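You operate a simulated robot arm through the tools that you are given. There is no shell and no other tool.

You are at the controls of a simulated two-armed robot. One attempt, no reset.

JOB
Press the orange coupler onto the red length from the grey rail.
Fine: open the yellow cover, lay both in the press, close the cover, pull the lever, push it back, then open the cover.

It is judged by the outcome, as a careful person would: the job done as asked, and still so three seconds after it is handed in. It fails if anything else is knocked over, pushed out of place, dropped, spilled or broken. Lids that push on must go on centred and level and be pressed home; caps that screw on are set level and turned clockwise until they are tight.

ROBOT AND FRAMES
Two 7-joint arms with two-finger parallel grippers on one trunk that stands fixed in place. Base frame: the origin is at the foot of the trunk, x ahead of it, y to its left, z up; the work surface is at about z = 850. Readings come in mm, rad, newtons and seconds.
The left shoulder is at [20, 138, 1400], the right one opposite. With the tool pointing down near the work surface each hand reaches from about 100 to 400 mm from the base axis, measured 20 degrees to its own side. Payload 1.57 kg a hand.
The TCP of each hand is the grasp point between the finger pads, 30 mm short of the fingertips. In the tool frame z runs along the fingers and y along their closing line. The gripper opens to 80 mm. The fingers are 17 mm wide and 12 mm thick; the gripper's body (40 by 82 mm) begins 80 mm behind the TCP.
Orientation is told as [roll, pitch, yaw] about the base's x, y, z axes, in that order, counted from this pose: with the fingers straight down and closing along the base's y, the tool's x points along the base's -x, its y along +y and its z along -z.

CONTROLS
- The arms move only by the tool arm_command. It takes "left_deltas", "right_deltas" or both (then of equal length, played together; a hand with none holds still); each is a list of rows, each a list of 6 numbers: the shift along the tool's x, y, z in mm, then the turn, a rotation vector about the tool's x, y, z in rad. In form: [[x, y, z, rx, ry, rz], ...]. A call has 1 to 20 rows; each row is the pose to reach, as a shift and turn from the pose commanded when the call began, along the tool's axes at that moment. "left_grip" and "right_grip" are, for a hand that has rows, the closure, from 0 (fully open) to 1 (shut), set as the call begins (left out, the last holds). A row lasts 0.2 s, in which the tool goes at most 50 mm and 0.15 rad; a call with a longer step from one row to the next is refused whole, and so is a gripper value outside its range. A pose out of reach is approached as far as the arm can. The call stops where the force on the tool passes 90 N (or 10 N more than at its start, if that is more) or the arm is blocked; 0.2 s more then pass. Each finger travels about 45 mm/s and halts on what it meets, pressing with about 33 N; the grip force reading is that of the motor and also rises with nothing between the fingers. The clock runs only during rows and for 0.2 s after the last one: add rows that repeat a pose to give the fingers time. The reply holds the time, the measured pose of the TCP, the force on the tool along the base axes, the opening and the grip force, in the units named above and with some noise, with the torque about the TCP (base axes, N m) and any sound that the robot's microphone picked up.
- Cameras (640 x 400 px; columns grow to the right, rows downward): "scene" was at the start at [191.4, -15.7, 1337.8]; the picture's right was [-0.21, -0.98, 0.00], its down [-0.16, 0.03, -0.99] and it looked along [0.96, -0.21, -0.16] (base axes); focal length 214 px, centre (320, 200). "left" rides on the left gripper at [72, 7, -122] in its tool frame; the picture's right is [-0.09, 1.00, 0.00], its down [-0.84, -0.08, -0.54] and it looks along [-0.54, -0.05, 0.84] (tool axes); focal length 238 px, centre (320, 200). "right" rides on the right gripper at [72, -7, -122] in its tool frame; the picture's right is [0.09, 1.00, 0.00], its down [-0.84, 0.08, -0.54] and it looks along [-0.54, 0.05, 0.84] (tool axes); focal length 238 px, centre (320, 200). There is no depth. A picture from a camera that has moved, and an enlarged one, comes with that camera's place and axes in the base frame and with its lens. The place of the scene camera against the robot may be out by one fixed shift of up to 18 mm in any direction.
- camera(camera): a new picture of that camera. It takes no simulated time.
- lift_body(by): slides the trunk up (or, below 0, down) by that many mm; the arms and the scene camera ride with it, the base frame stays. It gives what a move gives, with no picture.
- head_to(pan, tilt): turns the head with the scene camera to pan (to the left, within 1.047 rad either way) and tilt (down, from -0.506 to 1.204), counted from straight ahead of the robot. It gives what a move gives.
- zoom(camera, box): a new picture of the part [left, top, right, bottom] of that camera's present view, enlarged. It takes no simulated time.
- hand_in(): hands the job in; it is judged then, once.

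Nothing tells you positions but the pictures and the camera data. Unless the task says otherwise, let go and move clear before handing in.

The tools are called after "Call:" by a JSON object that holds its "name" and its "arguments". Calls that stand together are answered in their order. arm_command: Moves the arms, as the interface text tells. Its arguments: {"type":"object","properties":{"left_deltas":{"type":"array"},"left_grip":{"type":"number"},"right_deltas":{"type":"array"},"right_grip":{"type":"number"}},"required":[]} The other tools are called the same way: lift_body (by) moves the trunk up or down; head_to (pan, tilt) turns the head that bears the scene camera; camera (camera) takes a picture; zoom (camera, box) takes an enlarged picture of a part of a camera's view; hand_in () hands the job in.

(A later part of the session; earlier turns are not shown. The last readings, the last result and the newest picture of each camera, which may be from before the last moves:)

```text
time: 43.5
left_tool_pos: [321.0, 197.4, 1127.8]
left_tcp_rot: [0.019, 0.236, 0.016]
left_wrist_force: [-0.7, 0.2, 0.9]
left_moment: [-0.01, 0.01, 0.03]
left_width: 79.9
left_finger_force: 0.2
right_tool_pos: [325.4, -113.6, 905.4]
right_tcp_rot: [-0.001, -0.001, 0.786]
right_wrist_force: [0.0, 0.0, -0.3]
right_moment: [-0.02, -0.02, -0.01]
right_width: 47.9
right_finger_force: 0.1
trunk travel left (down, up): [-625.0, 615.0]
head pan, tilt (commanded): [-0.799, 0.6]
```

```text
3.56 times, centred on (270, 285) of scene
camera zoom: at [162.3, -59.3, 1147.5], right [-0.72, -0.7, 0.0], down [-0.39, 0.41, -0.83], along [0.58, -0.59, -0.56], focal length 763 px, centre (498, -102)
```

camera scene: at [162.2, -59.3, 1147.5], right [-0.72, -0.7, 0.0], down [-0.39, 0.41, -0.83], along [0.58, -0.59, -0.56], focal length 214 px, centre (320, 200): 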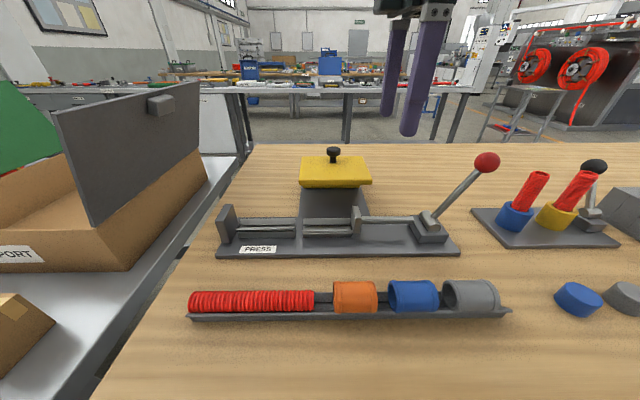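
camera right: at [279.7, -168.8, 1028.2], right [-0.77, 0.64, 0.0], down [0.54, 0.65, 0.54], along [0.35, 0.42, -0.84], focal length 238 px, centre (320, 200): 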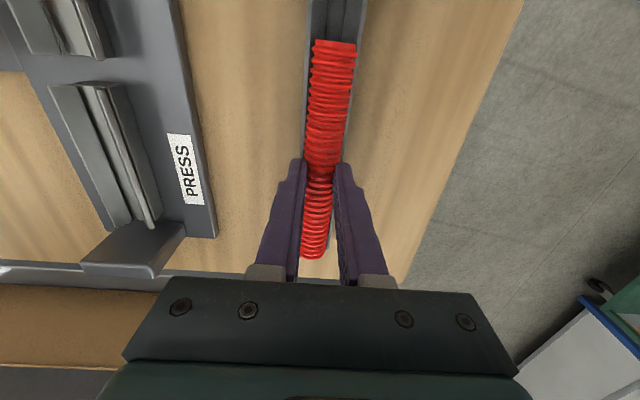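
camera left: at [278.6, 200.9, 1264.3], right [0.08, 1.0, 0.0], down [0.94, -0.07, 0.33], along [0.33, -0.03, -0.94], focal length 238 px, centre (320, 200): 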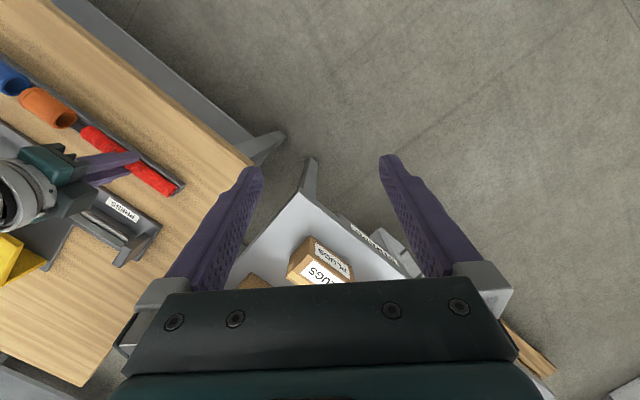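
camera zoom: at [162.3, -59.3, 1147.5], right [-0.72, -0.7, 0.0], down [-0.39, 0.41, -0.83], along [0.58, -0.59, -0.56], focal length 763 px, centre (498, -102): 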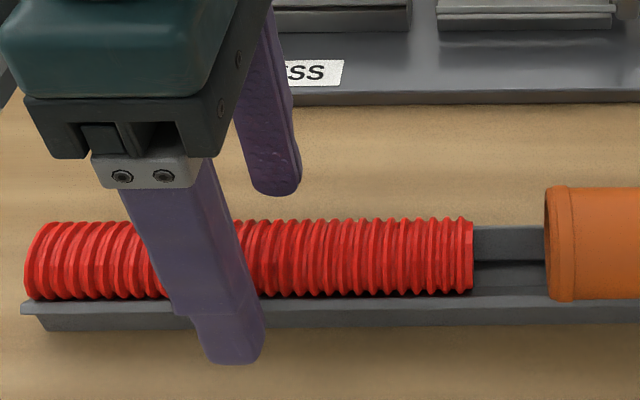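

The tube settled back cleanly into the rail. The earlier height (TCP z≈908.5, width 23.2 mm) gave a stable hold, so I'll regrip there and test with a small lift.

Call:
{"name": "arm_command", "arguments": {"right_deltas": [[0, 0, -2, 0, 0, 0], [0, 0, -3, 0, 0, 0], [0, 0, -3, 0, 0, 0]]}}

Call:
{"name": "arm_command", "arguments": {"right_deltas": [[0, 0, 0, 0, 0, 0], [0, 0, 0, 0, 0, 0], [0, 0, 0, 0, 0, 0], [0, 0, 0, 0, 0, 0]], "right_grip": 1.0}}

Call:
{"name": "zoom", "arguments": {"camera": "right", "box": [260, 20, 380, 280]}}

Call:
{"name": "zoom", "arguments": {"camera": "scene", "box": [180, 240, 360, 330]}}

```text
time: 44.3
left_tool_pos: [320.7, 198.0, 1126.7]
left_tcp_rot: [0.02, 0.235, 0.015]
left_wrist_force: [0.5, 0.4, 0.7]
left_moment: [0.02, 0.03, -0.04]
left_width: 80.0
left_finger_force: 0.0
right_tool_pos: [326.4, -113.0, 909.9]
right_tcp_rot: [0.001, -0.001, 0.786]
right_wrist_force: [-0.6, 1.1, 0.3]
right_moment: [-0.03, -0.04, -0.02]
right_width: 48.1
right_finger_force: 0.1
trunk travel left (down, up): [-625.0, 615.0]
head pan, tilt (commanded): [-0.799, 0.6]
```

```text
time: 45.3
left_tool_pos: [320.8, 197.2, 1128.0]
left_tcp_rot: [0.019, 0.234, 0.016]
left_wrist_force: [0.4, -0.1, -0.4]
left_moment: [0.03, -0.01, 0.02]
left_width: 80.1
left_finger_force: 0.1
right_tool_pos: [326.0, -113.6, 907.3]
right_tcp_rot: [-0.001, -0.001, 0.785]
right_wrist_force: [-1.0, 1.1, 0.7]
right_moment: [0.02, 0.02, 0.01]
right_width: 22.5
right_finger_force: 33.0
trunk travel left (down, up): [-625.0, 615.0]
head pan, tilt (commanded): [-0.799, 0.6]
```

```text
1.54 times, centred on (320, 150) of right
camera zoom: at [279.5, -168.7, 1031.1], right [-0.77, 0.64, 0.0], down [0.54, 0.65, 0.54], along [0.35, 0.42, -0.84], focal length 367 px, centre (320, 277)
```

zoom: 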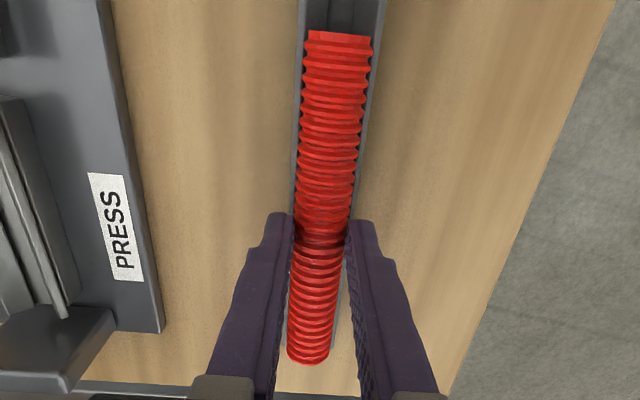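

```text
3.56 times, centred on (270, 285) of scene
camera zoom: at [162.2, -59.2, 1147.5], right [-0.72, -0.7, 0.0], down [-0.39, 0.41, -0.82], along [0.58, -0.59, -0.57], focal length 763 px, centre (498, -102)
```

zoom: 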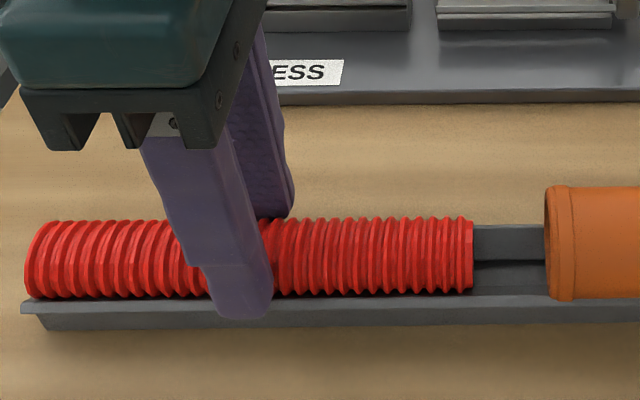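

Call:
{"name": "arm_command", "arguments": {"right_deltas": [[0, 0, -2, 0, 0, 0], [0, 0, -5, 0, 0, 0], [0, 0, -10, 0, 0, 0]]}}

Call:
{"name": "zoom", "arguments": {"camera": "scene", "box": [180, 240, 360, 330]}}

Call:
{"name": "zoom", "arguments": {"camera": "right", "box": [260, 20, 380, 280]}}

```text
time: 46.1
left_tool_pos: [321.7, 196.3, 1127.2]
left_tcp_rot: [0.02, 0.235, 0.014]
left_wrist_force: [-0.6, 0.6, -0.2]
left_moment: [-0.01, -0.01, -0.02]
left_width: 80.1
left_finger_force: 0.1
right_tool_pos: [325.9, -113.3, 917.8]
right_tcp_rot: [-0.001, -0.002, 0.785]
right_wrist_force: [-0.1, 0.2, 0.0]
right_moment: [0.0, -0.02, 0.01]
right_width: 22.7
right_finger_force: 33.1
trunk travel left (down, up): [-625.0, 615.0]
head pan, tilt (commanded): [-0.799, 0.6]
```

```text
3.56 times, centred on (270, 285) of scene
camera zoom: at [162.3, -59.3, 1147.5], right [-0.72, -0.7, 0.0], down [-0.39, 0.41, -0.83], along [0.58, -0.59, -0.56], focal length 763 px, centre (498, -102)
```

zoom: 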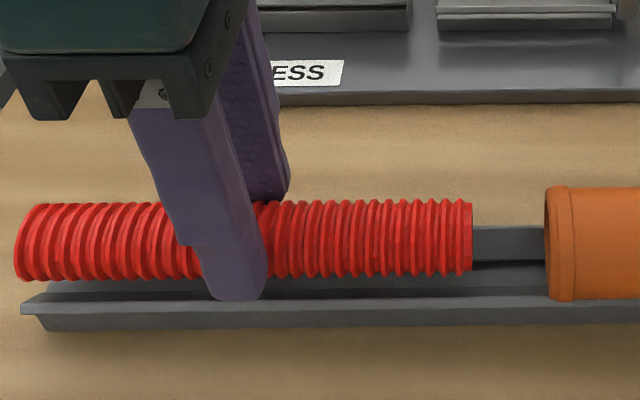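

```text
1.54 times, centred on (320, 150) of right
camera zoom: at [279.9, -169.0, 1041.3], right [-0.77, 0.64, 0.0], down [0.54, 0.65, 0.54], along [0.35, 0.42, -0.84], focal length 367 px, centre (320, 277)
```

zoom: 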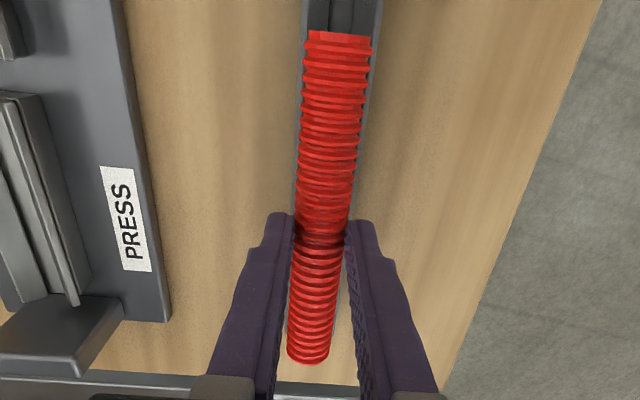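

The red length lifted cleanly and level. I'll carry it over to the front groove of the press.

Call:
{"name": "arm_command", "arguments": {"right_deltas": [[0, 0, -25, 0, 0, 0], [0, 0, -55, 0, 0, 0], [2, -30, -72, 0, 0, 0], [4, -70, -72, 0, 0, 0], [6, -110, -72, 0, 0, 0], [6.8, -139.7, -72, 0, 0, 0], [6.8, -139.7, -72, 0, 0, 0], [6.8, -139.7, -50, 0, 0, 0], [6.8, -139.7, -30, 0, 0, 0], [6.8, -139.7, -30, 0, 0, 0]]}}

Call:
{"name": "camera", "arguments": {"camera": "right"}}

Call:
{"name": "zoom", "arguments": {"camera": "right", "box": [260, 20, 380, 280]}}

Call:
{"name": "zoom", "arguments": {"camera": "scene", "box": [200, 150, 440, 270]}}

```text
time: 48.3
left_tool_pos: [320.0, 197.8, 1127.2]
left_tcp_rot: [0.019, 0.237, 0.015]
left_wrist_force: [-0.6, -0.2, -0.3]
left_moment: [0.01, -0.01, -0.01]
left_width: 79.8
left_finger_force: 0.1
right_tool_pos: [420.1, -216.3, 948.9]
right_tcp_rot: [-0.001, -0.002, 0.785]
right_wrist_force: [-0.4, -0.4, -0.3]
right_moment: [0.01, 0.01, 0.0]
right_width: 21.9
right_finger_force: 33.1
trunk travel left (down, up): [-625.0, 615.0]
head pan, tilt (commanded): [-0.799, 0.6]
```

```text
taken
camera right: at [374.0, -272.8, 1071.0], right [-0.77, 0.64, 0.0], down [0.54, 0.65, 0.54], along [0.35, 0.42, -0.84], focal length 238 px, centre (320, 200)
```

right: 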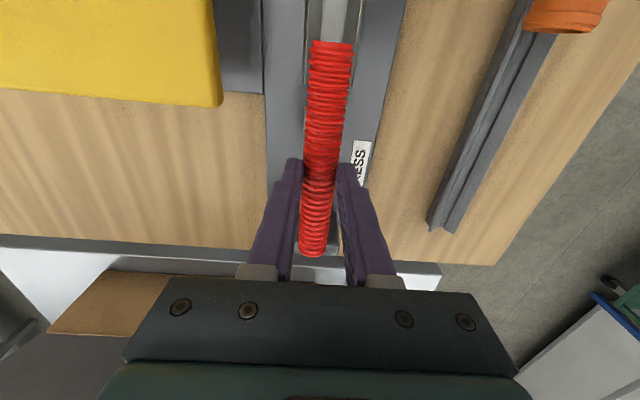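

```text
1.54 times, centred on (320, 150) of right
camera zoom: at [374.0, -272.8, 1071.0], right [-0.77, 0.64, 0.0], down [0.54, 0.65, 0.54], along [0.35, 0.42, -0.84], focal length 367 px, centre (320, 277)
```

zoom: 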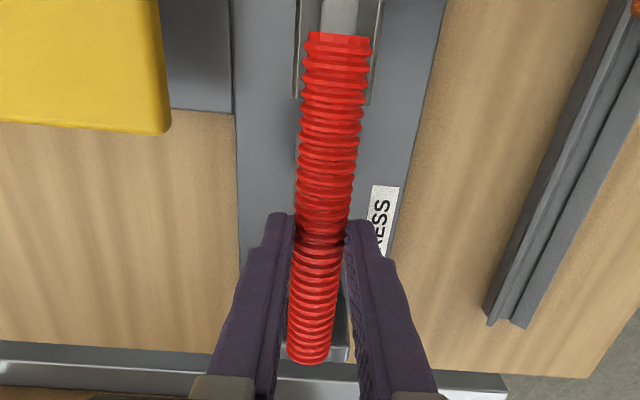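

```text
2.67 times, centred on (320, 210) of scene
camera zoom: at [162.2, -59.3, 1147.5], right [-0.72, -0.7, 0.0], down [-0.39, 0.41, -0.83], along [0.58, -0.59, -0.56], focal length 572 px, centre (320, 173)
```

zoom: 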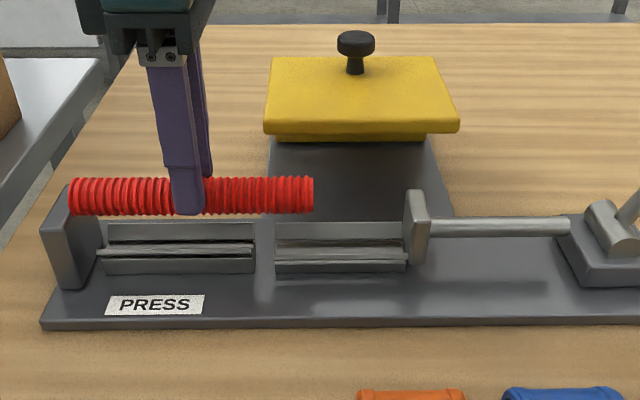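

I'll shift the tube back about 4.5 mm for safe clearance from the stop wall, then lower it in small steps and watch the force.

Call:
{"name": "arm_command", "arguments": {"right_deltas": [[4.5, 0, 0, 0, 0, 0], [4.5, 0, 8, 0, 0, 0], [4.5, 0, 16, 0, 0, 0], [4.5, 0, 20, 0, 0, 0], [4.5, 0, 20, 0, 0, 0]]}}

Call:
{"name": "zoom", "arguments": {"camera": "right", "box": [260, 20, 380, 280]}}

Call:
{"name": "zoom", "arguments": {"camera": "scene", "box": [200, 180, 360, 270]}}

```text
time: 49.5
left_tool_pos: [321.1, 197.1, 1128.2]
left_tcp_rot: [0.018, 0.235, 0.015]
left_wrist_force: [0.8, 0.1, -0.8]
left_moment: [-0.02, -0.02, -0.01]
left_width: 79.9
left_finger_force: 0.0
right_tool_pos: [415.4, -218.5, 928.9]
right_tcp_rot: [0.001, 0.0, 0.785]
right_wrist_force: [-0.4, -0.2, -0.5]
right_moment: [-0.02, 0.0, 0.01]
right_width: 21.8
right_finger_force: 32.7
trunk travel left (down, up): [-625.0, 615.0]
head pan, tilt (commanded): [-0.799, 0.6]
```

```text
1.54 times, centred on (320, 150) of right
camera zoom: at [370.5, -275.7, 1051.2], right [-0.77, 0.64, 0.0], down [0.54, 0.65, 0.54], along [0.35, 0.42, -0.84], focal length 367 px, centre (320, 277)
```

zoom: 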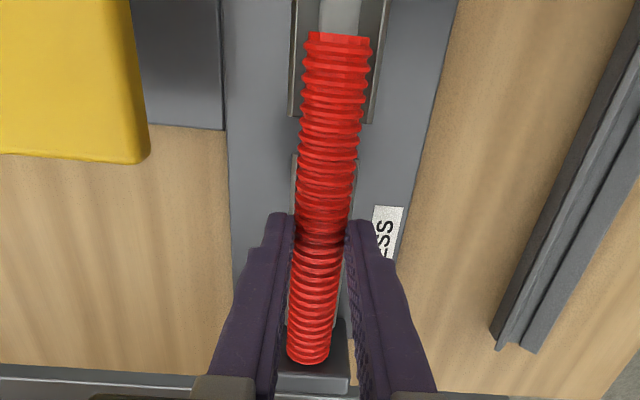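

```text
4.00 times, centred on (280, 225) of scene
camera zoom: at [162.3, -59.3, 1147.5], right [-0.72, -0.7, 0.0], down [-0.39, 0.41, -0.83], along [0.58, -0.59, -0.56], focal length 858 px, centre (480, 100)
```

zoom: 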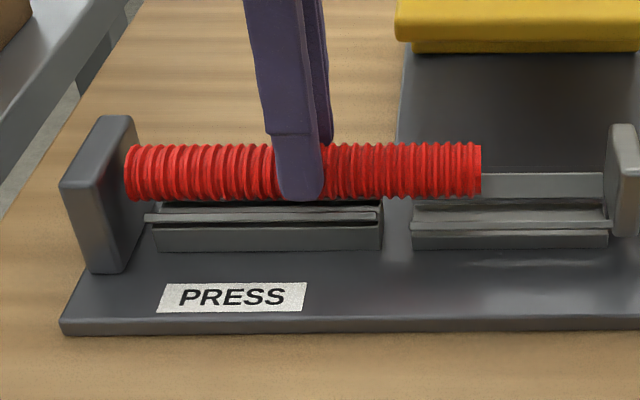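

Call:
{"name": "arm_command", "arguments": {"right_deltas": [[0, 0, 2, 0, 0, 0], [0, 0, 4, 0, 0, 0], [0, 0, 5, 0, 0, 0]]}}

Call:
{"name": "zoom", "arguments": {"camera": "scene", "box": [200, 180, 360, 270]}}

```text
time: 50.3
left_tool_pos: [321.1, 198.7, 1128.1]
left_tcp_rot: [0.02, 0.235, 0.015]
left_wrist_force: [0.5, 0.7, 0.7]
left_moment: [0.0, 0.0, -0.01]
left_width: 80.0
left_finger_force: 0.2
right_tool_pos: [414.9, -220.3, 923.9]
right_tcp_rot: [-0.002, -0.001, 0.785]
right_wrist_force: [-0.2, -0.3, -0.4]
right_moment: [-0.01, -0.01, -0.02]
right_width: 21.9
right_finger_force: 33.0
trunk travel left (down, up): [-625.0, 615.0]
head pan, tilt (commanded): [-0.799, 0.6]
```

```text
4.00 times, centred on (280, 225) of scene
camera zoom: at [162.3, -59.3, 1147.5], right [-0.72, -0.7, 0.0], down [-0.39, 0.41, -0.83], along [0.58, -0.59, -0.56], focal length 858 px, centre (480, 100)
```

zoom: 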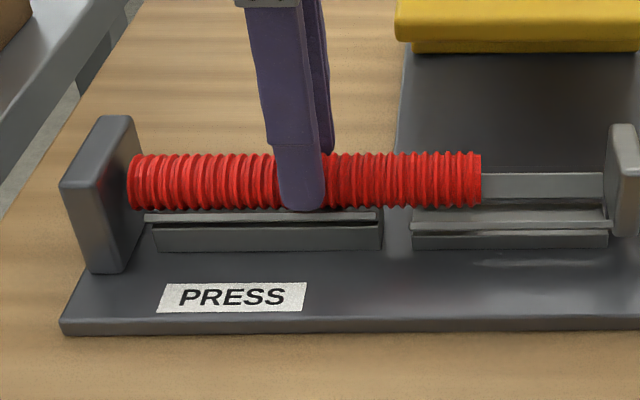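

Call:
{"name": "arm_command", "arguments": {"right_deltas": [[0, 0, 1, 0, 0, 0], [0, 0, 2, 0, 0, 0]]}}

Call:
{"name": "arm_command", "arguments": {"right_deltas": [[0, 0, 1, 0, 0, 0], [0, 0, 1.5, 0, 0, 0]]}}

Call:
{"name": "zoom", "arguments": {"camera": "scene", "box": [200, 180, 360, 270]}}

```text
time: 50.9
left_tool_pos: [320.2, 198.3, 1126.5]
left_tcp_rot: [0.019, 0.238, 0.016]
left_wrist_force: [0.2, -0.9, 0.3]
left_moment: [-0.02, 0.06, 0.04]
left_width: 80.2
left_finger_force: 0.1
right_tool_pos: [416.4, -219.4, 922.4]
right_tcp_rot: [0.0, -0.001, 0.784]
right_wrist_force: [0.7, -0.3, -0.4]
right_moment: [0.04, 0.04, 0.0]
right_width: 22.0
right_finger_force: 32.7
trunk travel left (down, up): [-625.0, 615.0]
head pan, tilt (commanded): [-0.799, 0.6]
```

```text
time: 51.5
left_tool_pos: [321.8, 197.3, 1127.7]
left_tcp_rot: [0.019, 0.236, 0.015]
left_wrist_force: [-0.2, 0.0, 1.3]
left_moment: [0.0, 0.0, -0.03]
left_width: 79.7
left_finger_force: 0.0
right_tool_pos: [418.6, -219.4, 921.2]
right_tcp_rot: [0.0, -0.002, 0.785]
right_wrist_force: [-5.4, 1.3, 15.1]
right_moment: [0.1, 0.16, -0.01]
right_width: 21.7
right_finger_force: 33.3
trunk travel left (down, up): [-625.0, 615.0]
head pan, tilt (commanded): [-0.799, 0.6]
```

```text
4.00 times, centred on (280, 225) of scene
camera zoom: at [162.3, -59.5, 1147.8], right [-0.72, -0.7, 0.0], down [-0.39, 0.4, -0.83], along [0.58, -0.59, -0.56], focal length 858 px, centre (480, 100)
```

zoom: 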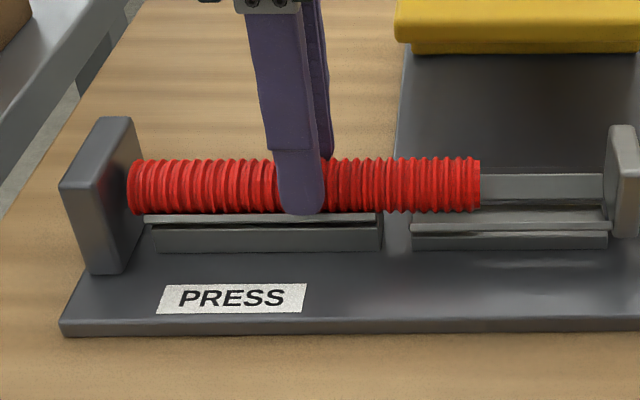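

Call:
{"name": "arm_command", "arguments": {"right_deltas": [[0, 0, 0.8, 0, 0, 0], [0, 0, 0.8, 0, 0, 0]]}}

Call:
{"name": "zoom", "arguments": {"camera": "right", "box": [260, 20, 380, 280]}}

```text
time: 52.1
left_tool_pos: [321.1, 196.2, 1128.0]
left_tcp_rot: [0.017, 0.236, 0.018]
left_wrist_force: [0.2, 0.1, 0.1]
left_moment: [-0.03, 0.0, 0.0]
left_width: 80.0
left_finger_force: 0.0
right_tool_pos: [417.3, -218.9, 920.1]
right_tcp_rot: [-0.001, -0.003, 0.786]
right_wrist_force: [-15.1, 5.5, 36.4]
right_moment: [0.22, 0.45, -0.07]
right_width: 21.6
right_finger_force: 33.0
trunk travel left (down, up): [-625.0, 615.0]
head pan, tilt (commanded): [-0.799, 0.6]
```

```text
1.54 times, centred on (320, 150) of right
camera zoom: at [370.9, -275.7, 1043.4], right [-0.77, 0.64, 0.0], down [0.54, 0.65, 0.54], along [0.35, 0.42, -0.84], focal length 367 px, centre (320, 277)
```

zoom: 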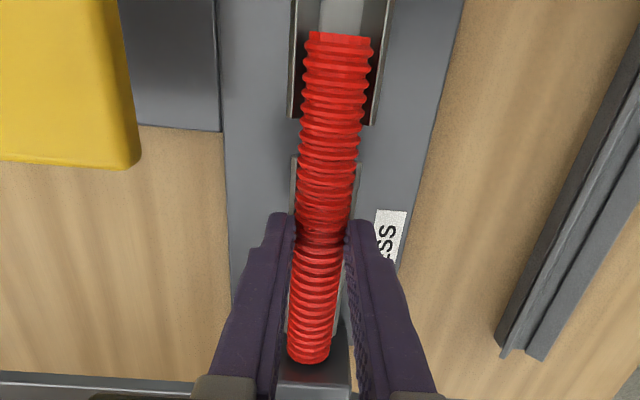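

The tube is seated: the force rises sharply and it is sitting in the V. I'll relieve the preload and release it.

Call:
{"name": "arm_command", "arguments": {"right_deltas": [[0, 0.6, -1.6, 0, 0, 0], [0, 0.6, -1.6, 0, 0, 0]]}}

Call:
{"name": "arm_command", "arguments": {"right_deltas": [[0, 0, 0, 0, 0, 0], [0, 0, 0, 0, 0, 0], [0, 0, 0, 0, 0, 0]], "right_grip": 0.5}}

Call:
{"name": "zoom", "arguments": {"camera": "scene", "box": [200, 180, 360, 270]}}

Call:
{"name": "zoom", "arguments": {"camera": "right", "box": [260, 20, 380, 280]}}

```text
time: 52.7
left_tool_pos: [321.6, 197.3, 1128.6]
left_tcp_rot: [0.019, 0.235, 0.016]
left_wrist_force: [-0.4, 0.6, -0.5]
left_moment: [-0.01, 0.03, 0.01]
left_width: 79.8
left_finger_force: 0.1
right_tool_pos: [417.7, -218.9, 920.0]
right_tcp_rot: [-0.001, -0.002, 0.785]
right_wrist_force: [-6.0, 3.4, 23.1]
right_moment: [0.19, 0.13, 0.0]
right_width: 21.6
right_finger_force: 32.9
trunk travel left (down, up): [-625.0, 615.0]
head pan, tilt (commanded): [-0.799, 0.6]
```

```text
time: 53.5
left_tool_pos: [320.9, 196.7, 1127.4]
left_tcp_rot: [0.019, 0.235, 0.017]
left_wrist_force: [-0.9, -0.2, 0.8]
left_moment: [-0.01, 0.03, -0.05]
left_width: 80.1
left_finger_force: 0.1
right_tool_pos: [417.4, -219.0, 920.6]
right_tcp_rot: [0.0, 0.001, 0.786]
right_wrist_force: [0.6, -0.1, 0.3]
right_moment: [-0.02, -0.01, 0.01]
right_width: 39.7
right_finger_force: 0.0
trunk travel left (down, up): [-625.0, 615.0]
head pan, tilt (commanded): [-0.799, 0.6]
```

```text
4.00 times, centred on (280, 225) of scene
camera zoom: at [162.3, -59.3, 1147.5], right [-0.72, -0.7, 0.0], down [-0.39, 0.41, -0.83], along [0.58, -0.59, -0.56], focal length 858 px, centre (480, 100)
```

zoom: 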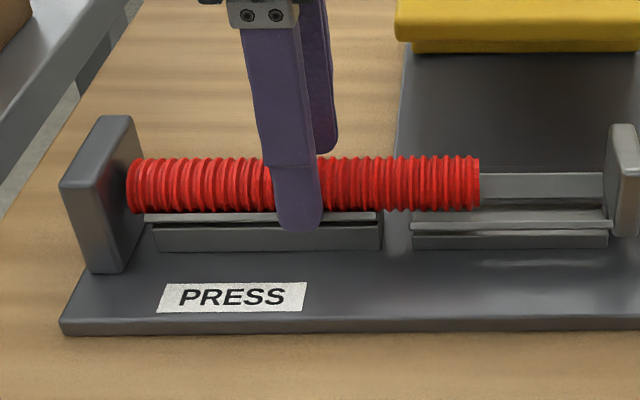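

```text
1.54 times, centred on (320, 150) of right
camera zoom: at [370.0, -275.2, 1043.1], right [-0.77, 0.64, 0.0], down [0.54, 0.65, 0.54], along [0.35, 0.42, -0.84], focal length 367 px, centre (320, 277)
```

zoom: 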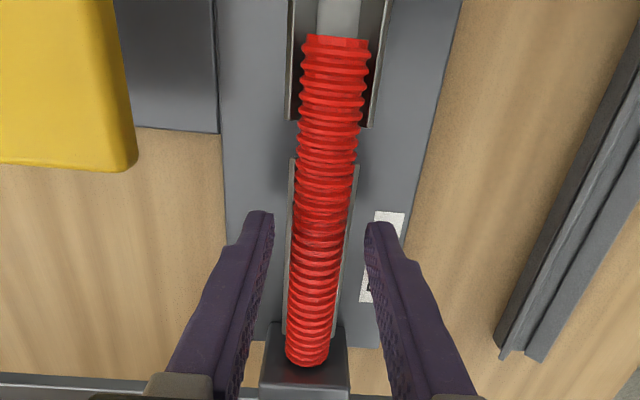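

The red length lies properly in the press groove. I'll rise and go to the orange coupler on the rail.

Call:
{"name": "arm_command", "arguments": {"right_deltas": [[0, 0, -30, 0, 0, 0], [0, 0, -65, 0, 0, 0], [20, 25, -80, 0, 0, 0], [45, 55, -80, 0, 0, 0], [75, 90, -80, 0, 0, 0], [100, 125, -75, 0, 0, 0], [114, 139.3, -60, 0, 0, 0], [114, 139.3, -40, 0, 0, 0], [114, 139.3, -40, 0, 0, 0]], "right_grip": 0.25}}

Call:
{"name": "camera", "arguments": {"camera": "right"}}

Call:
{"name": "zoom", "arguments": {"camera": "scene", "box": [200, 170, 440, 330]}}

```text
time: 55.5
left_tool_pos: [322.7, 197.1, 1128.4]
left_tcp_rot: [0.019, 0.235, 0.016]
left_wrist_force: [-0.5, 0.7, -0.1]
left_moment: [0.03, -0.01, -0.01]
left_width: 79.9
left_finger_force: 0.1
right_tool_pos: [236.2, -202.2, 960.3]
right_tcp_rot: [0.0, -0.001, 0.783]
right_wrist_force: [-0.3, -0.2, 0.6]
right_moment: [0.02, 0.0, 0.03]
right_width: 60.0
right_finger_force: 0.0
trunk travel left (down, up): [-625.0, 615.0]
head pan, tilt (commanded): [-0.799, 0.6]
```

```text
taken
camera right: at [190.1, -257.1, 1083.1], right [-0.77, 0.64, 0.0], down [0.54, 0.65, 0.54], along [0.35, 0.42, -0.84], focal length 238 px, centre (320, 200)
```

right: 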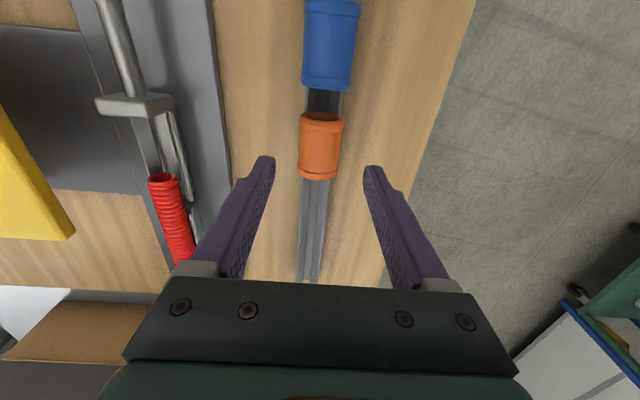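

```text
2.50 times, centred on (320, 250) of scene
camera zoom: at [162.3, -59.3, 1147.5], right [-0.72, -0.7, 0.0], down [-0.39, 0.41, -0.83], along [0.58, -0.59, -0.56], focal length 536 px, centre (320, 75)
```

zoom: 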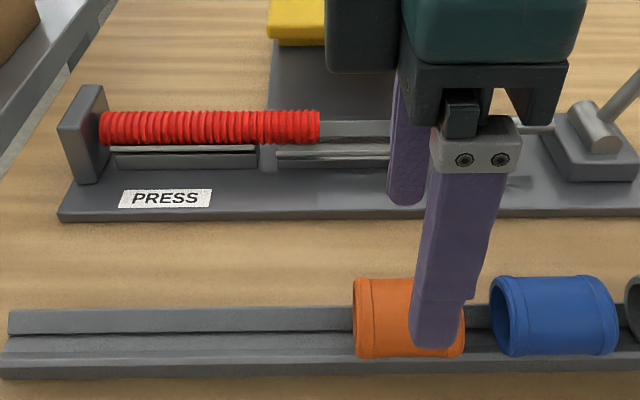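

Call:
{"name": "arm_command", "arguments": {"right_deltas": [[-1, -0.5, 20, 0, 0, 0], [-1, -0.5, 40, 0, 0, 0], [-1, -0.5, 50, 0, 0, 0], [-1, -0.5, 50, 0, 0, 0]]}}

Call:
{"name": "arm_command", "arguments": {"right_deltas": [[0, 0, 0, 0, 0, 0], [0, 0, 0, 0, 0, 0], [0, 0, 0, 0, 0, 0], [0, 0, 0, 0, 0, 0]], "right_grip": 1.0}}

Call:
{"name": "camera", "arguments": {"camera": "right"}}

Call:
{"name": "zoom", "arguments": {"camera": "scene", "box": [300, 220, 460, 330]}}

```text
time: 56.5
left_tool_pos: [322.0, 196.6, 1127.8]
left_tcp_rot: [0.017, 0.236, 0.015]
left_wrist_force: [-0.6, 0.5, 0.9]
left_moment: [0.04, 0.01, 0.03]
left_width: 80.2
left_finger_force: 0.1
right_tool_pos: [239.1, -201.1, 909.2]
right_tcp_rot: [0.0, 0.001, 0.786]
right_wrist_force: [0.6, 0.7, 0.2]
right_moment: [-0.01, 0.01, -0.02]
right_width: 59.9
right_finger_force: 0.1
trunk travel left (down, up): [-625.0, 615.0]
head pan, tilt (commanded): [-0.799, 0.6]
```

```text
time: 57.5
left_tool_pos: [320.2, 197.7, 1127.1]
left_tcp_rot: [0.019, 0.238, 0.016]
left_wrist_force: [-0.1, -0.6, -0.4]
left_moment: [-0.01, 0.02, -0.02]
left_width: 80.1
left_finger_force: 0.0
right_tool_pos: [238.2, -200.8, 909.5]
right_tcp_rot: [0.0, 0.0, 0.787]
right_wrist_force: [-2.1, 2.2, 2.7]
right_moment: [0.05, 0.08, 0.0]
right_width: 32.1
right_finger_force: 32.9
trunk travel left (down, up): [-625.0, 615.0]
head pan, tilt (commanded): [-0.799, 0.6]
```

```text
taken
camera right: at [191.7, -256.7, 1032.7], right [-0.77, 0.64, 0.0], down [0.54, 0.65, 0.54], along [0.35, 0.42, -0.84], focal length 238 px, centre (320, 200)
```

right: 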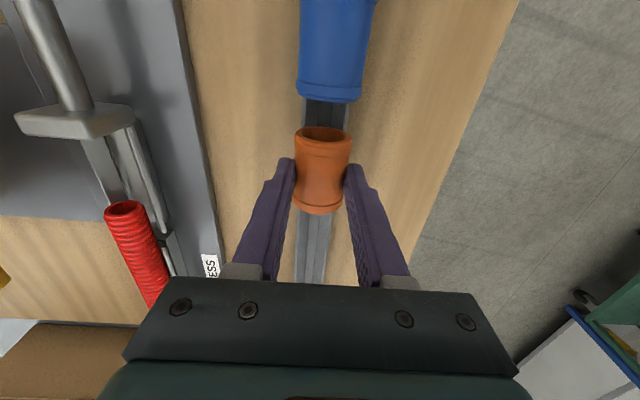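

```text
3.64 times, centred on (380, 275) of scene
camera zoom: at [162.0, -59.0, 1147.5], right [-0.72, -0.7, 0.0], down [-0.39, 0.41, -0.82], along [0.57, -0.59, -0.57], focal length 780 px, centre (102, -73)
```

zoom: 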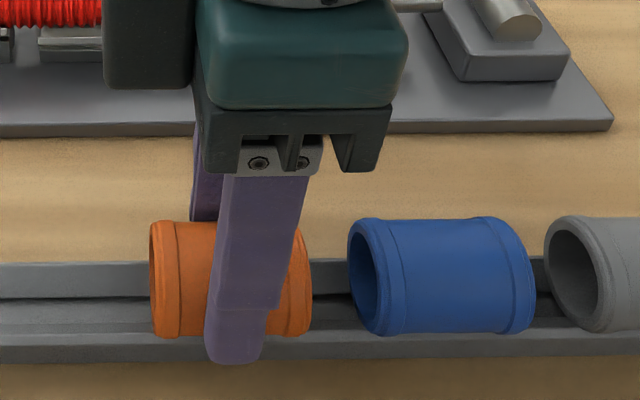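

Call:
{"name": "zoom", "arguments": {"camera": "right", "box": [260, 110, 380, 230]}}

Call:
{"name": "zoom", "arguments": {"camera": "scene", "box": [330, 260, 400, 320]}}

```text
3.33 times, centred on (320, 170) of right
camera zoom: at [191.7, -256.7, 1032.7], right [-0.77, 0.64, 0.0], down [0.54, 0.65, 0.54], along [0.35, 0.42, -0.84], focal length 794 px, centre (320, 300)
```

zoom: 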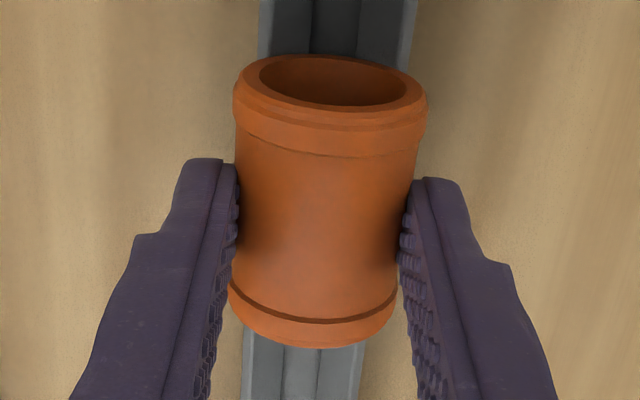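

```text
6.67 times, centred on (365, 290) of scene
camera zoom: at [162.0, -59.0, 1147.5], right [-0.72, -0.7, 0.0], down [-0.39, 0.41, -0.82], along [0.57, -0.59, -0.57], focal length 1430 px, centre (20, -400)
```

zoom: 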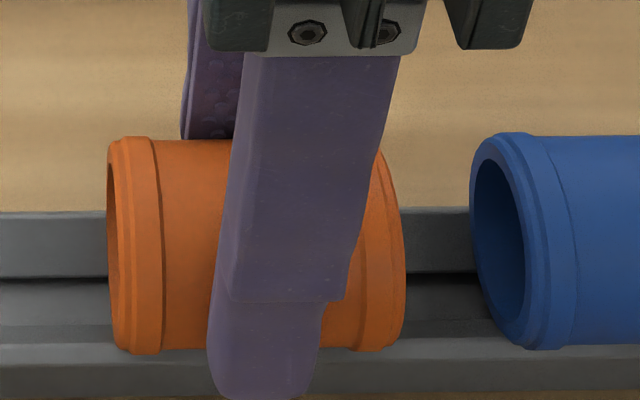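

The pads are contacting above the coupler's widest point (32.1 mm). The fingers pass outside the rail here, so I can go lower for a better grip.

Call:
{"name": "arm_command", "arguments": {"right_deltas": [[0, 0, 0, 0, 0, 0], [0, 0, 0, 0, 0, 0], [0, 0, 4, 0, 0, 0], [0, 0, 4.5, 0, 0, 0], [0, 0, 4.5, 0, 0, 0]], "right_grip": 0.35}}

Call:
{"name": "arm_command", "arguments": {"right_deltas": [[0, 0, 0, 0, 0, 0], [0, 0, 0, 0, 0, 0], [0, 0, 0, 0, 0, 0], [0, 0, 0, 0, 0, 0]], "right_grip": 1.0}}

Call:
{"name": "zoom", "arguments": {"camera": "right", "box": [260, 110, 380, 230]}}

```text
time: 58.7
left_tool_pos: [321.0, 196.6, 1127.8]
left_tcp_rot: [0.019, 0.236, 0.015]
left_wrist_force: [0.0, -0.9, -0.3]
left_moment: [0.02, 0.0, 0.01]
left_width: 79.8
left_finger_force: 0.1
right_tool_pos: [238.7, -201.8, 905.6]
right_tcp_rot: [0.001, -0.001, 0.785]
right_wrist_force: [-0.6, -0.5, 0.4]
right_moment: [0.04, -0.02, 0.0]
right_width: 52.1
right_finger_force: 0.0
trunk travel left (down, up): [-625.0, 615.0]
head pan, tilt (commanded): [-0.799, 0.6]
```

```text
time: 59.7
left_tool_pos: [321.1, 196.9, 1127.2]
left_tcp_rot: [0.018, 0.236, 0.016]
left_wrist_force: [0.0, -0.5, 0.0]
left_moment: [0.05, -0.02, -0.02]
left_width: 80.2
left_finger_force: 0.1
right_tool_pos: [237.1, -200.6, 904.5]
right_tcp_rot: [0.0, -0.002, 0.787]
right_wrist_force: [-1.6, 2.0, 2.5]
right_moment: [0.05, 0.07, -0.05]
right_width: 32.0
right_finger_force: 32.5
trunk travel left (down, up): [-625.0, 615.0]
head pan, tilt (commanded): [-0.799, 0.6]
```

```text
3.33 times, centred on (320, 170) of right
camera zoom: at [191.8, -256.5, 1028.3], right [-0.77, 0.64, 0.0], down [0.54, 0.65, 0.54], along [0.35, 0.42, -0.84], focal length 794 px, centre (320, 300)
```

zoom: 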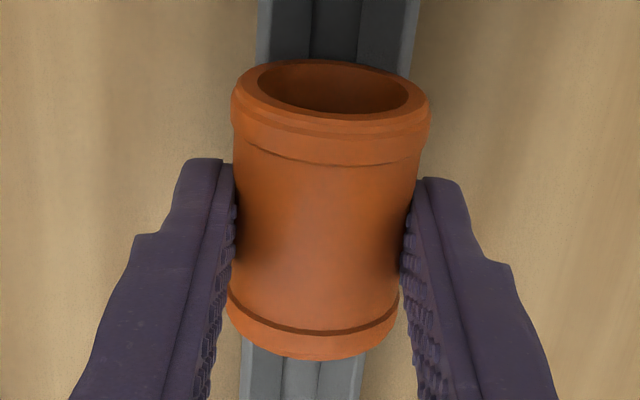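

The width is 32.0 mm at both heights, so that is the true body diameter and the higher grip was already at the widest point. I'll regrip at z≈910 so the fingertips clear the press groove's wings.

Call:
{"name": "arm_command", "arguments": {"right_deltas": [[0, 0, 0, 0, 0, 0], [0, 0, 0, 0, 0, 0], [0, 0, -3, 0, 0, 0], [0, 0, -5, 0, 0, 0], [0, 0, -5, 0, 0, 0]], "right_grip": 0.4}}

Call:
{"name": "arm_command", "arguments": {"right_deltas": [[0, 0, 0, 0, 0, 0], [0, 0, 0, 0, 0, 0], [0, 0, 0, 0, 0, 0], [0, 0, 0, 0, 0, 0]], "right_grip": 1.0}}

Call:
{"name": "arm_command", "arguments": {"right_deltas": [[0, 0, -3, 0, 0, 0], [0, 0, -8, 0, 0, 0], [0, 0, -12, 0, 0, 0]]}}

Call:
{"name": "zoom", "arguments": {"camera": "right", "box": [260, 110, 380, 230]}}

Call:
{"name": "zoom", "arguments": {"camera": "scene", "box": [300, 220, 460, 330]}}

```text
time: 60.9
left_tool_pos: [321.3, 198.1, 1127.2]
left_tcp_rot: [0.018, 0.236, 0.014]
left_wrist_force: [0.7, -0.1, 0.1]
left_moment: [0.0, 0.03, -0.01]
left_width: 80.1
left_finger_force: 0.1
right_tool_pos: [237.2, -201.0, 911.7]
right_tcp_rot: [-0.002, -0.001, 0.785]
right_wrist_force: [-0.6, -0.6, 0.1]
right_moment: [-0.02, 0.02, 0.03]
right_width: 48.0
right_finger_force: 0.1
trunk travel left (down, up): [-625.0, 615.0]
head pan, tilt (commanded): [-0.799, 0.6]
```

```text
time: 61.9
left_tool_pos: [321.0, 196.8, 1127.7]
left_tcp_rot: [0.019, 0.236, 0.016]
left_wrist_force: [0.1, 0.1, 0.0]
left_moment: [-0.02, 0.04, 0.0]
left_width: 80.3
left_finger_force: 0.0
right_tool_pos: [237.0, -198.8, 911.3]
right_tcp_rot: [0.001, -0.001, 0.785]
right_wrist_force: [-2.3, 1.4, 3.9]
right_moment: [0.02, 0.08, -0.03]
right_width: 32.4
right_finger_force: 33.4
trunk travel left (down, up): [-625.0, 615.0]
head pan, tilt (commanded): [-0.799, 0.6]
```

```text
time: 62.7
left_tool_pos: [322.2, 196.4, 1127.4]
left_tcp_rot: [0.019, 0.235, 0.016]
left_wrist_force: [0.2, -1.0, 0.4]
left_moment: [0.01, 0.0, 0.01]
left_width: 80.0
left_finger_force: 0.0
right_tool_pos: [236.5, -200.9, 922.2]
right_tcp_rot: [0.0, 0.0, 0.786]
right_wrist_force: [-0.4, -0.3, 0.3]
right_moment: [-0.01, -0.02, 0.0]
right_width: 32.1
right_finger_force: 33.4
trunk travel left (down, up): [-625.0, 615.0]
head pan, tilt (commanded): [-0.799, 0.6]
```

```text
3.33 times, centred on (320, 170) of right
camera zoom: at [191.7, -257.1, 1045.9], right [-0.77, 0.64, 0.0], down [0.54, 0.65, 0.54], along [0.35, 0.42, -0.84], focal length 794 px, centre (320, 300)
```

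zoom: 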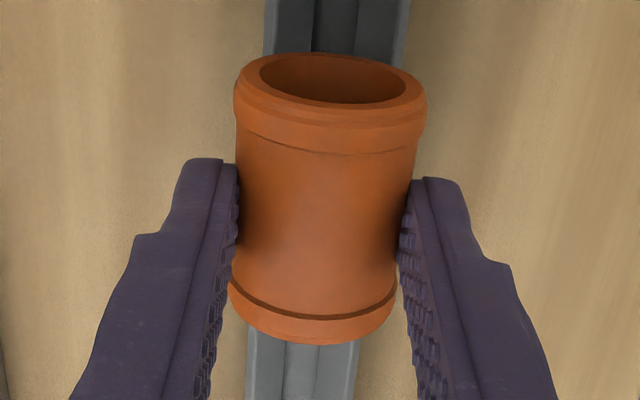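

```text
3.64 times, centred on (380, 275) of scene
camera zoom: at [162.3, -59.3, 1147.5], right [-0.72, -0.7, 0.0], down [-0.39, 0.41, -0.83], along [0.58, -0.59, -0.56], focal length 780 px, centre (102, -73)
```

zoom: 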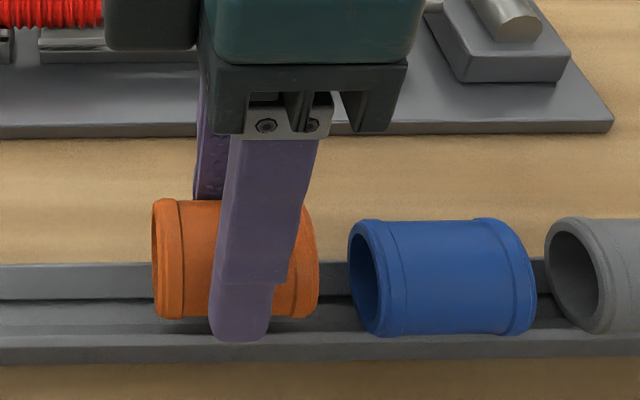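

The coupler lifted cleanly. I'll carry it above the rear groove, between the ram and the tube end.

Call:
{"name": "arm_command", "arguments": {"right_deltas": [[0, 0, -25, 0, 0, 0], [0, 0, -50, 0, 0, 0], [-2, -30, -63, 0, 0, 0], [-4, -70, -63, 0, 0, 0], [-6, -110, -63, 0, 0, 0], [-9.1, -139, -63, 0, 0, 0], [-9.1, -139, -63, 0, 0, 0], [-9.1, -139, -45, 0, 0, 0], [-9.1, -139, -30, 0, 0, 0], [-9.1, -139, -30, 0, 0, 0]]}}

Call:
{"name": "camera", "arguments": {"camera": "right"}}

Call:
{"name": "zoom", "arguments": {"camera": "scene", "box": [260, 150, 440, 270]}}

```text
time: 64.9
left_tool_pos: [320.5, 198.0, 1127.0]
left_tcp_rot: [0.019, 0.236, 0.014]
left_wrist_force: [-0.1, 0.1, 0.6]
left_moment: [0.02, 0.03, -0.02]
left_width: 79.8
left_finger_force: 0.1
right_tool_pos: [342.0, -292.3, 953.9]
right_tcp_rot: [-0.001, -0.001, 0.785]
right_wrist_force: [-0.7, 0.2, -1.0]
right_moment: [0.0, 0.02, 0.02]
right_width: 32.0
right_finger_force: 33.0
trunk travel left (down, up): [-625.0, 615.0]
head pan, tilt (commanded): [-0.799, 0.6]
```

```text
taken
camera right: at [296.5, -348.2, 1075.5], right [-0.77, 0.64, 0.0], down [0.54, 0.65, 0.54], along [0.35, 0.42, -0.84], focal length 238 px, centre (320, 200)
```

right: 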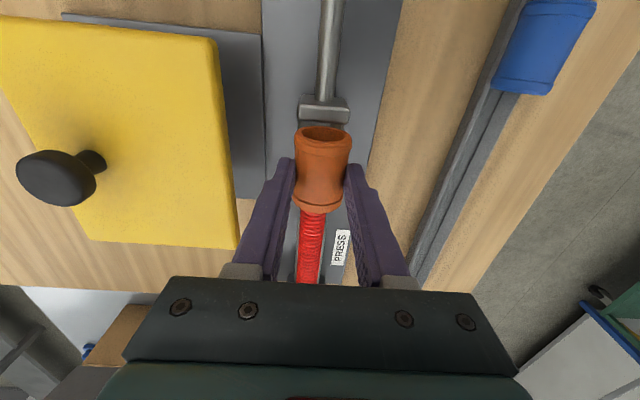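

```text
3.33 times, centred on (350, 210) of scene
camera zoom: at [162.3, -59.3, 1147.5], right [-0.72, -0.7, 0.0], down [-0.39, 0.41, -0.83], along [0.58, -0.59, -0.56], focal length 715 px, centre (220, 167)
```

zoom: 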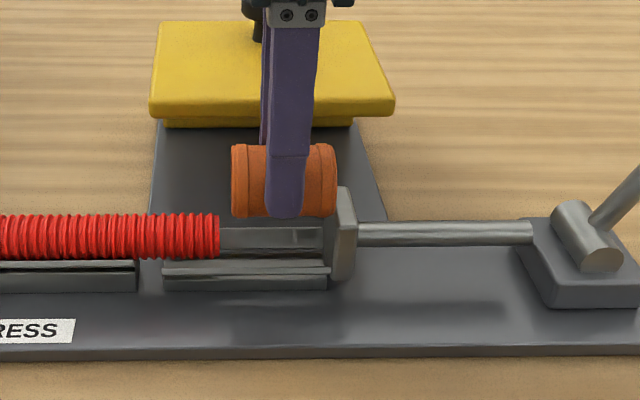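

Call:
{"name": "arm_command", "arguments": {"right_deltas": [[-2, 0, 8, 0, 0, 0], [-2, 0, 16, 0, 0, 0], [-2, 0, 24, 0, 0, 0], [-2, 0, 24, 0, 0, 0]]}}

Call:
{"name": "zoom", "arguments": {"camera": "scene", "box": [260, 150, 440, 270]}}

Call:
{"name": "zoom", "arguments": {"camera": "right", "box": [260, 80, 380, 240]}}

```text
time: 65.9
left_tool_pos: [321.1, 197.6, 1128.0]
left_tcp_rot: [0.019, 0.236, 0.016]
left_wrist_force: [0.4, 0.4, -0.2]
left_moment: [0.0, 0.01, 0.0]
left_width: 80.0
left_finger_force: 0.1
right_tool_pos: [344.5, -290.2, 928.8]
right_tcp_rot: [0.002, 0.0, 0.784]
right_wrist_force: [0.0, 0.7, -0.2]
right_moment: [0.01, -0.03, 0.01]
right_width: 31.9
right_finger_force: 32.8
trunk travel left (down, up): [-625.0, 615.0]
head pan, tilt (commanded): [-0.799, 0.6]
```

```text
3.33 times, centred on (350, 210) of scene
camera zoom: at [162.3, -59.3, 1147.5], right [-0.72, -0.7, 0.0], down [-0.39, 0.41, -0.83], along [0.58, -0.59, -0.56], focal length 715 px, centre (220, 167)
```

zoom: 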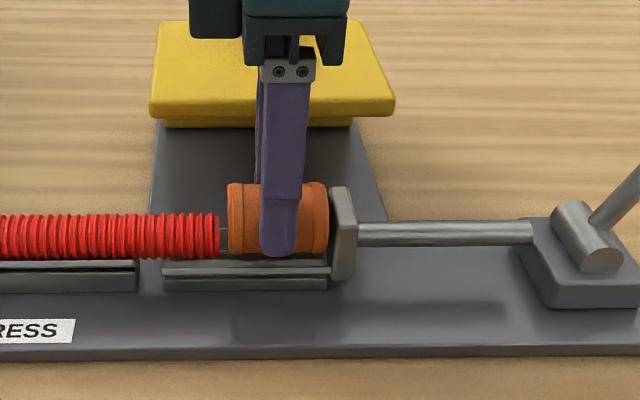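

```text
2.50 times, centred on (320, 160) of right
camera zoom: at [298.0, -347.0, 1051.5], right [-0.77, 0.64, 0.0], down [0.54, 0.65, 0.54], along [0.35, 0.42, -0.84], focal length 596 px, centre (320, 300)
```

zoom: 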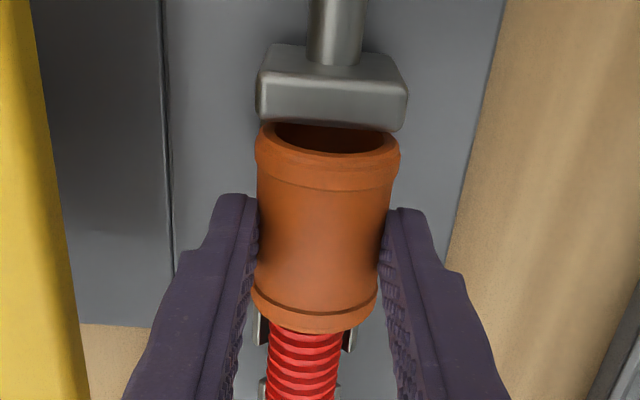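

Alignment looks good, with a few millimetres of gap at each end. I'll lower in small steps until it seats.

Call:
{"name": "arm_command", "arguments": {"right_deltas": [[0, 0, 3, 0, 0, 0], [0, 0, 6, 0, 0, 0], [0, 0, 8, 0, 0, 0]]}}

Call:
{"name": "arm_command", "arguments": {"right_deltas": [[0, 0, 1, 0, 0, 0], [0, 0, 2, 0, 0, 0]]}}

Call:
{"name": "zoom", "arguments": {"camera": "scene", "box": [260, 150, 440, 270]}}

```text
time: 66.7
left_tool_pos: [320.9, 197.8, 1126.8]
left_tcp_rot: [0.019, 0.235, 0.017]
left_wrist_force: [0.0, 0.3, 1.2]
left_moment: [0.04, 0.02, -0.02]
left_width: 80.1
left_finger_force: 0.0
right_tool_pos: [344.3, -291.3, 920.5]
right_tcp_rot: [-0.002, -0.002, 0.785]
right_wrist_force: [-0.3, -1.2, -0.8]
right_moment: [0.04, 0.0, 0.01]
right_width: 32.1
right_finger_force: 33.4
trunk travel left (down, up): [-625.0, 615.0]
head pan, tilt (commanded): [-0.799, 0.6]
```

```text
time: 67.3
left_tool_pos: [321.1, 198.1, 1128.0]
left_tcp_rot: [0.02, 0.236, 0.015]
left_wrist_force: [-0.8, -0.6, -0.2]
left_moment: [-0.02, -0.04, -0.01]
left_width: 80.1
left_finger_force: 0.0
right_tool_pos: [344.5, -291.8, 918.7]
right_tcp_rot: [-0.003, -0.003, 0.784]
right_wrist_force: [0.0, 0.1, -0.3]
right_moment: [-0.02, 0.0, -0.04]
right_width: 31.9
right_finger_force: 32.8
trunk travel left (down, up): [-625.0, 615.0]
head pan, tilt (commanded): [-0.799, 0.6]
```

```text
3.33 times, centred on (350, 210) of scene
camera zoom: at [162.3, -59.3, 1147.5], right [-0.72, -0.7, 0.0], down [-0.39, 0.41, -0.83], along [0.58, -0.59, -0.56], focal length 715 px, centre (220, 167)
```

zoom: 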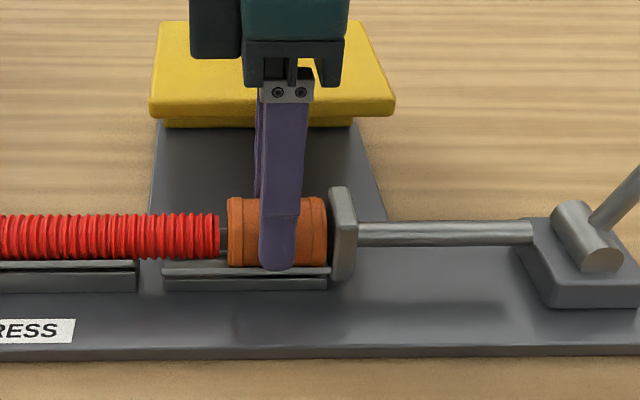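

Call:
{"name": "arm_command", "arguments": {"right_deltas": [[0, 0, 1, 0, 0, 0], [0, 0, 2, 0, 0, 0]]}}

Call:
{"name": "arm_command", "arguments": {"right_deltas": [[0, 0, 1, 0, 0, 0], [0, 0, 1, 0, 0, 0]]}}

```text
time: 67.9
left_tool_pos: [321.3, 197.6, 1127.5]
left_tcp_rot: [0.02, 0.236, 0.013]
left_wrist_force: [-0.3, 0.1, 0.4]
left_moment: [0.02, 0.01, 0.01]
left_width: 79.7
left_finger_force: 0.0
right_tool_pos: [344.6, -291.5, 916.8]
right_tcp_rot: [0.001, -0.002, 0.785]
right_wrist_force: [0.7, -0.8, 0.3]
right_moment: [0.04, 0.01, 0.01]
right_width: 32.1
right_finger_force: 32.8
trunk travel left (down, up): [-625.0, 615.0]
head pan, tilt (commanded): [-0.799, 0.6]
```

```text
time: 68.5
left_tool_pos: [321.2, 195.9, 1127.5]
left_tcp_rot: [0.02, 0.235, 0.017]
left_wrist_force: [0.1, -0.8, -0.3]
left_moment: [0.02, 0.03, -0.01]
left_width: 79.9
left_finger_force: 0.1
right_tool_pos: [344.7, -291.0, 917.1]
right_tcp_rot: [-0.001, -0.002, 0.785]
right_wrist_force: [-1.2, -0.2, 6.0]
right_moment: [0.01, 0.08, 0.03]
right_width: 32.3
right_finger_force: 32.7
trunk travel left (down, up): [-625.0, 615.0]
head pan, tilt (commanded): [-0.799, 0.6]
```

Call:
{"name": "arm_command", "arguments": {"right_deltas": [[0, 0, 1, 0, 0, 0], [0, 0, 1, 0, 0, 0]]}}

Call:
{"name": "zoom", "arguments": {"camera": "scene", "box": [300, 180, 400, 250]}}

Call:
{"name": "zoom", "arguments": {"camera": "right", "box": [260, 80, 380, 240]}}

```text
time: 69.1
left_tool_pos: [321.2, 195.8, 1129.6]
left_tcp_rot: [0.017, 0.236, 0.016]
left_wrist_force: [0.1, 0.2, -0.9]
left_moment: [0.02, 0.02, -0.01]
left_width: 79.9
left_finger_force: 0.0
right_tool_pos: [345.1, -291.7, 915.9]
right_tcp_rot: [-0.002, -0.001, 0.784]
right_wrist_force: [-7.2, 2.5, 22.8]
right_moment: [0.0, 0.2, -0.04]
right_width: 32.0
right_finger_force: 33.4
trunk travel left (down, up): [-625.0, 615.0]
head pan, tilt (commanded): [-0.799, 0.6]
```

```text
5.71 times, centred on (350, 215) of scene
camera zoom: at [162.4, -59.8, 1147.9], right [-0.72, -0.7, 0.0], down [-0.39, 0.4, -0.83], along [0.58, -0.59, -0.56], focal length 1226 px, centre (149, 114)
```

zoom: 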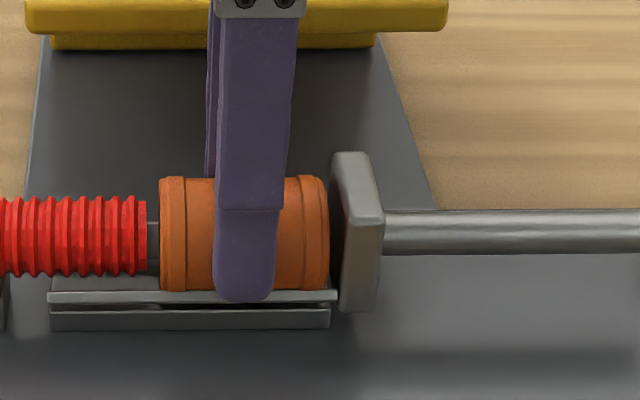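

```text
2.50 times, centred on (320, 160) of right
camera zoom: at [298.5, -347.5, 1039.0], right [-0.77, 0.64, 0.0], down [0.54, 0.65, 0.54], along [0.35, 0.42, -0.84], focal length 596 px, centre (320, 300)
```

zoom: 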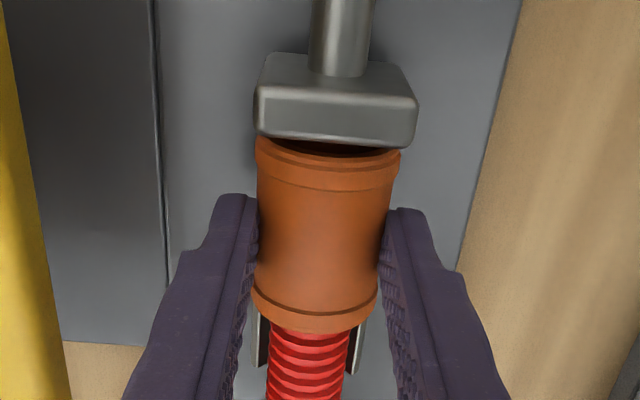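

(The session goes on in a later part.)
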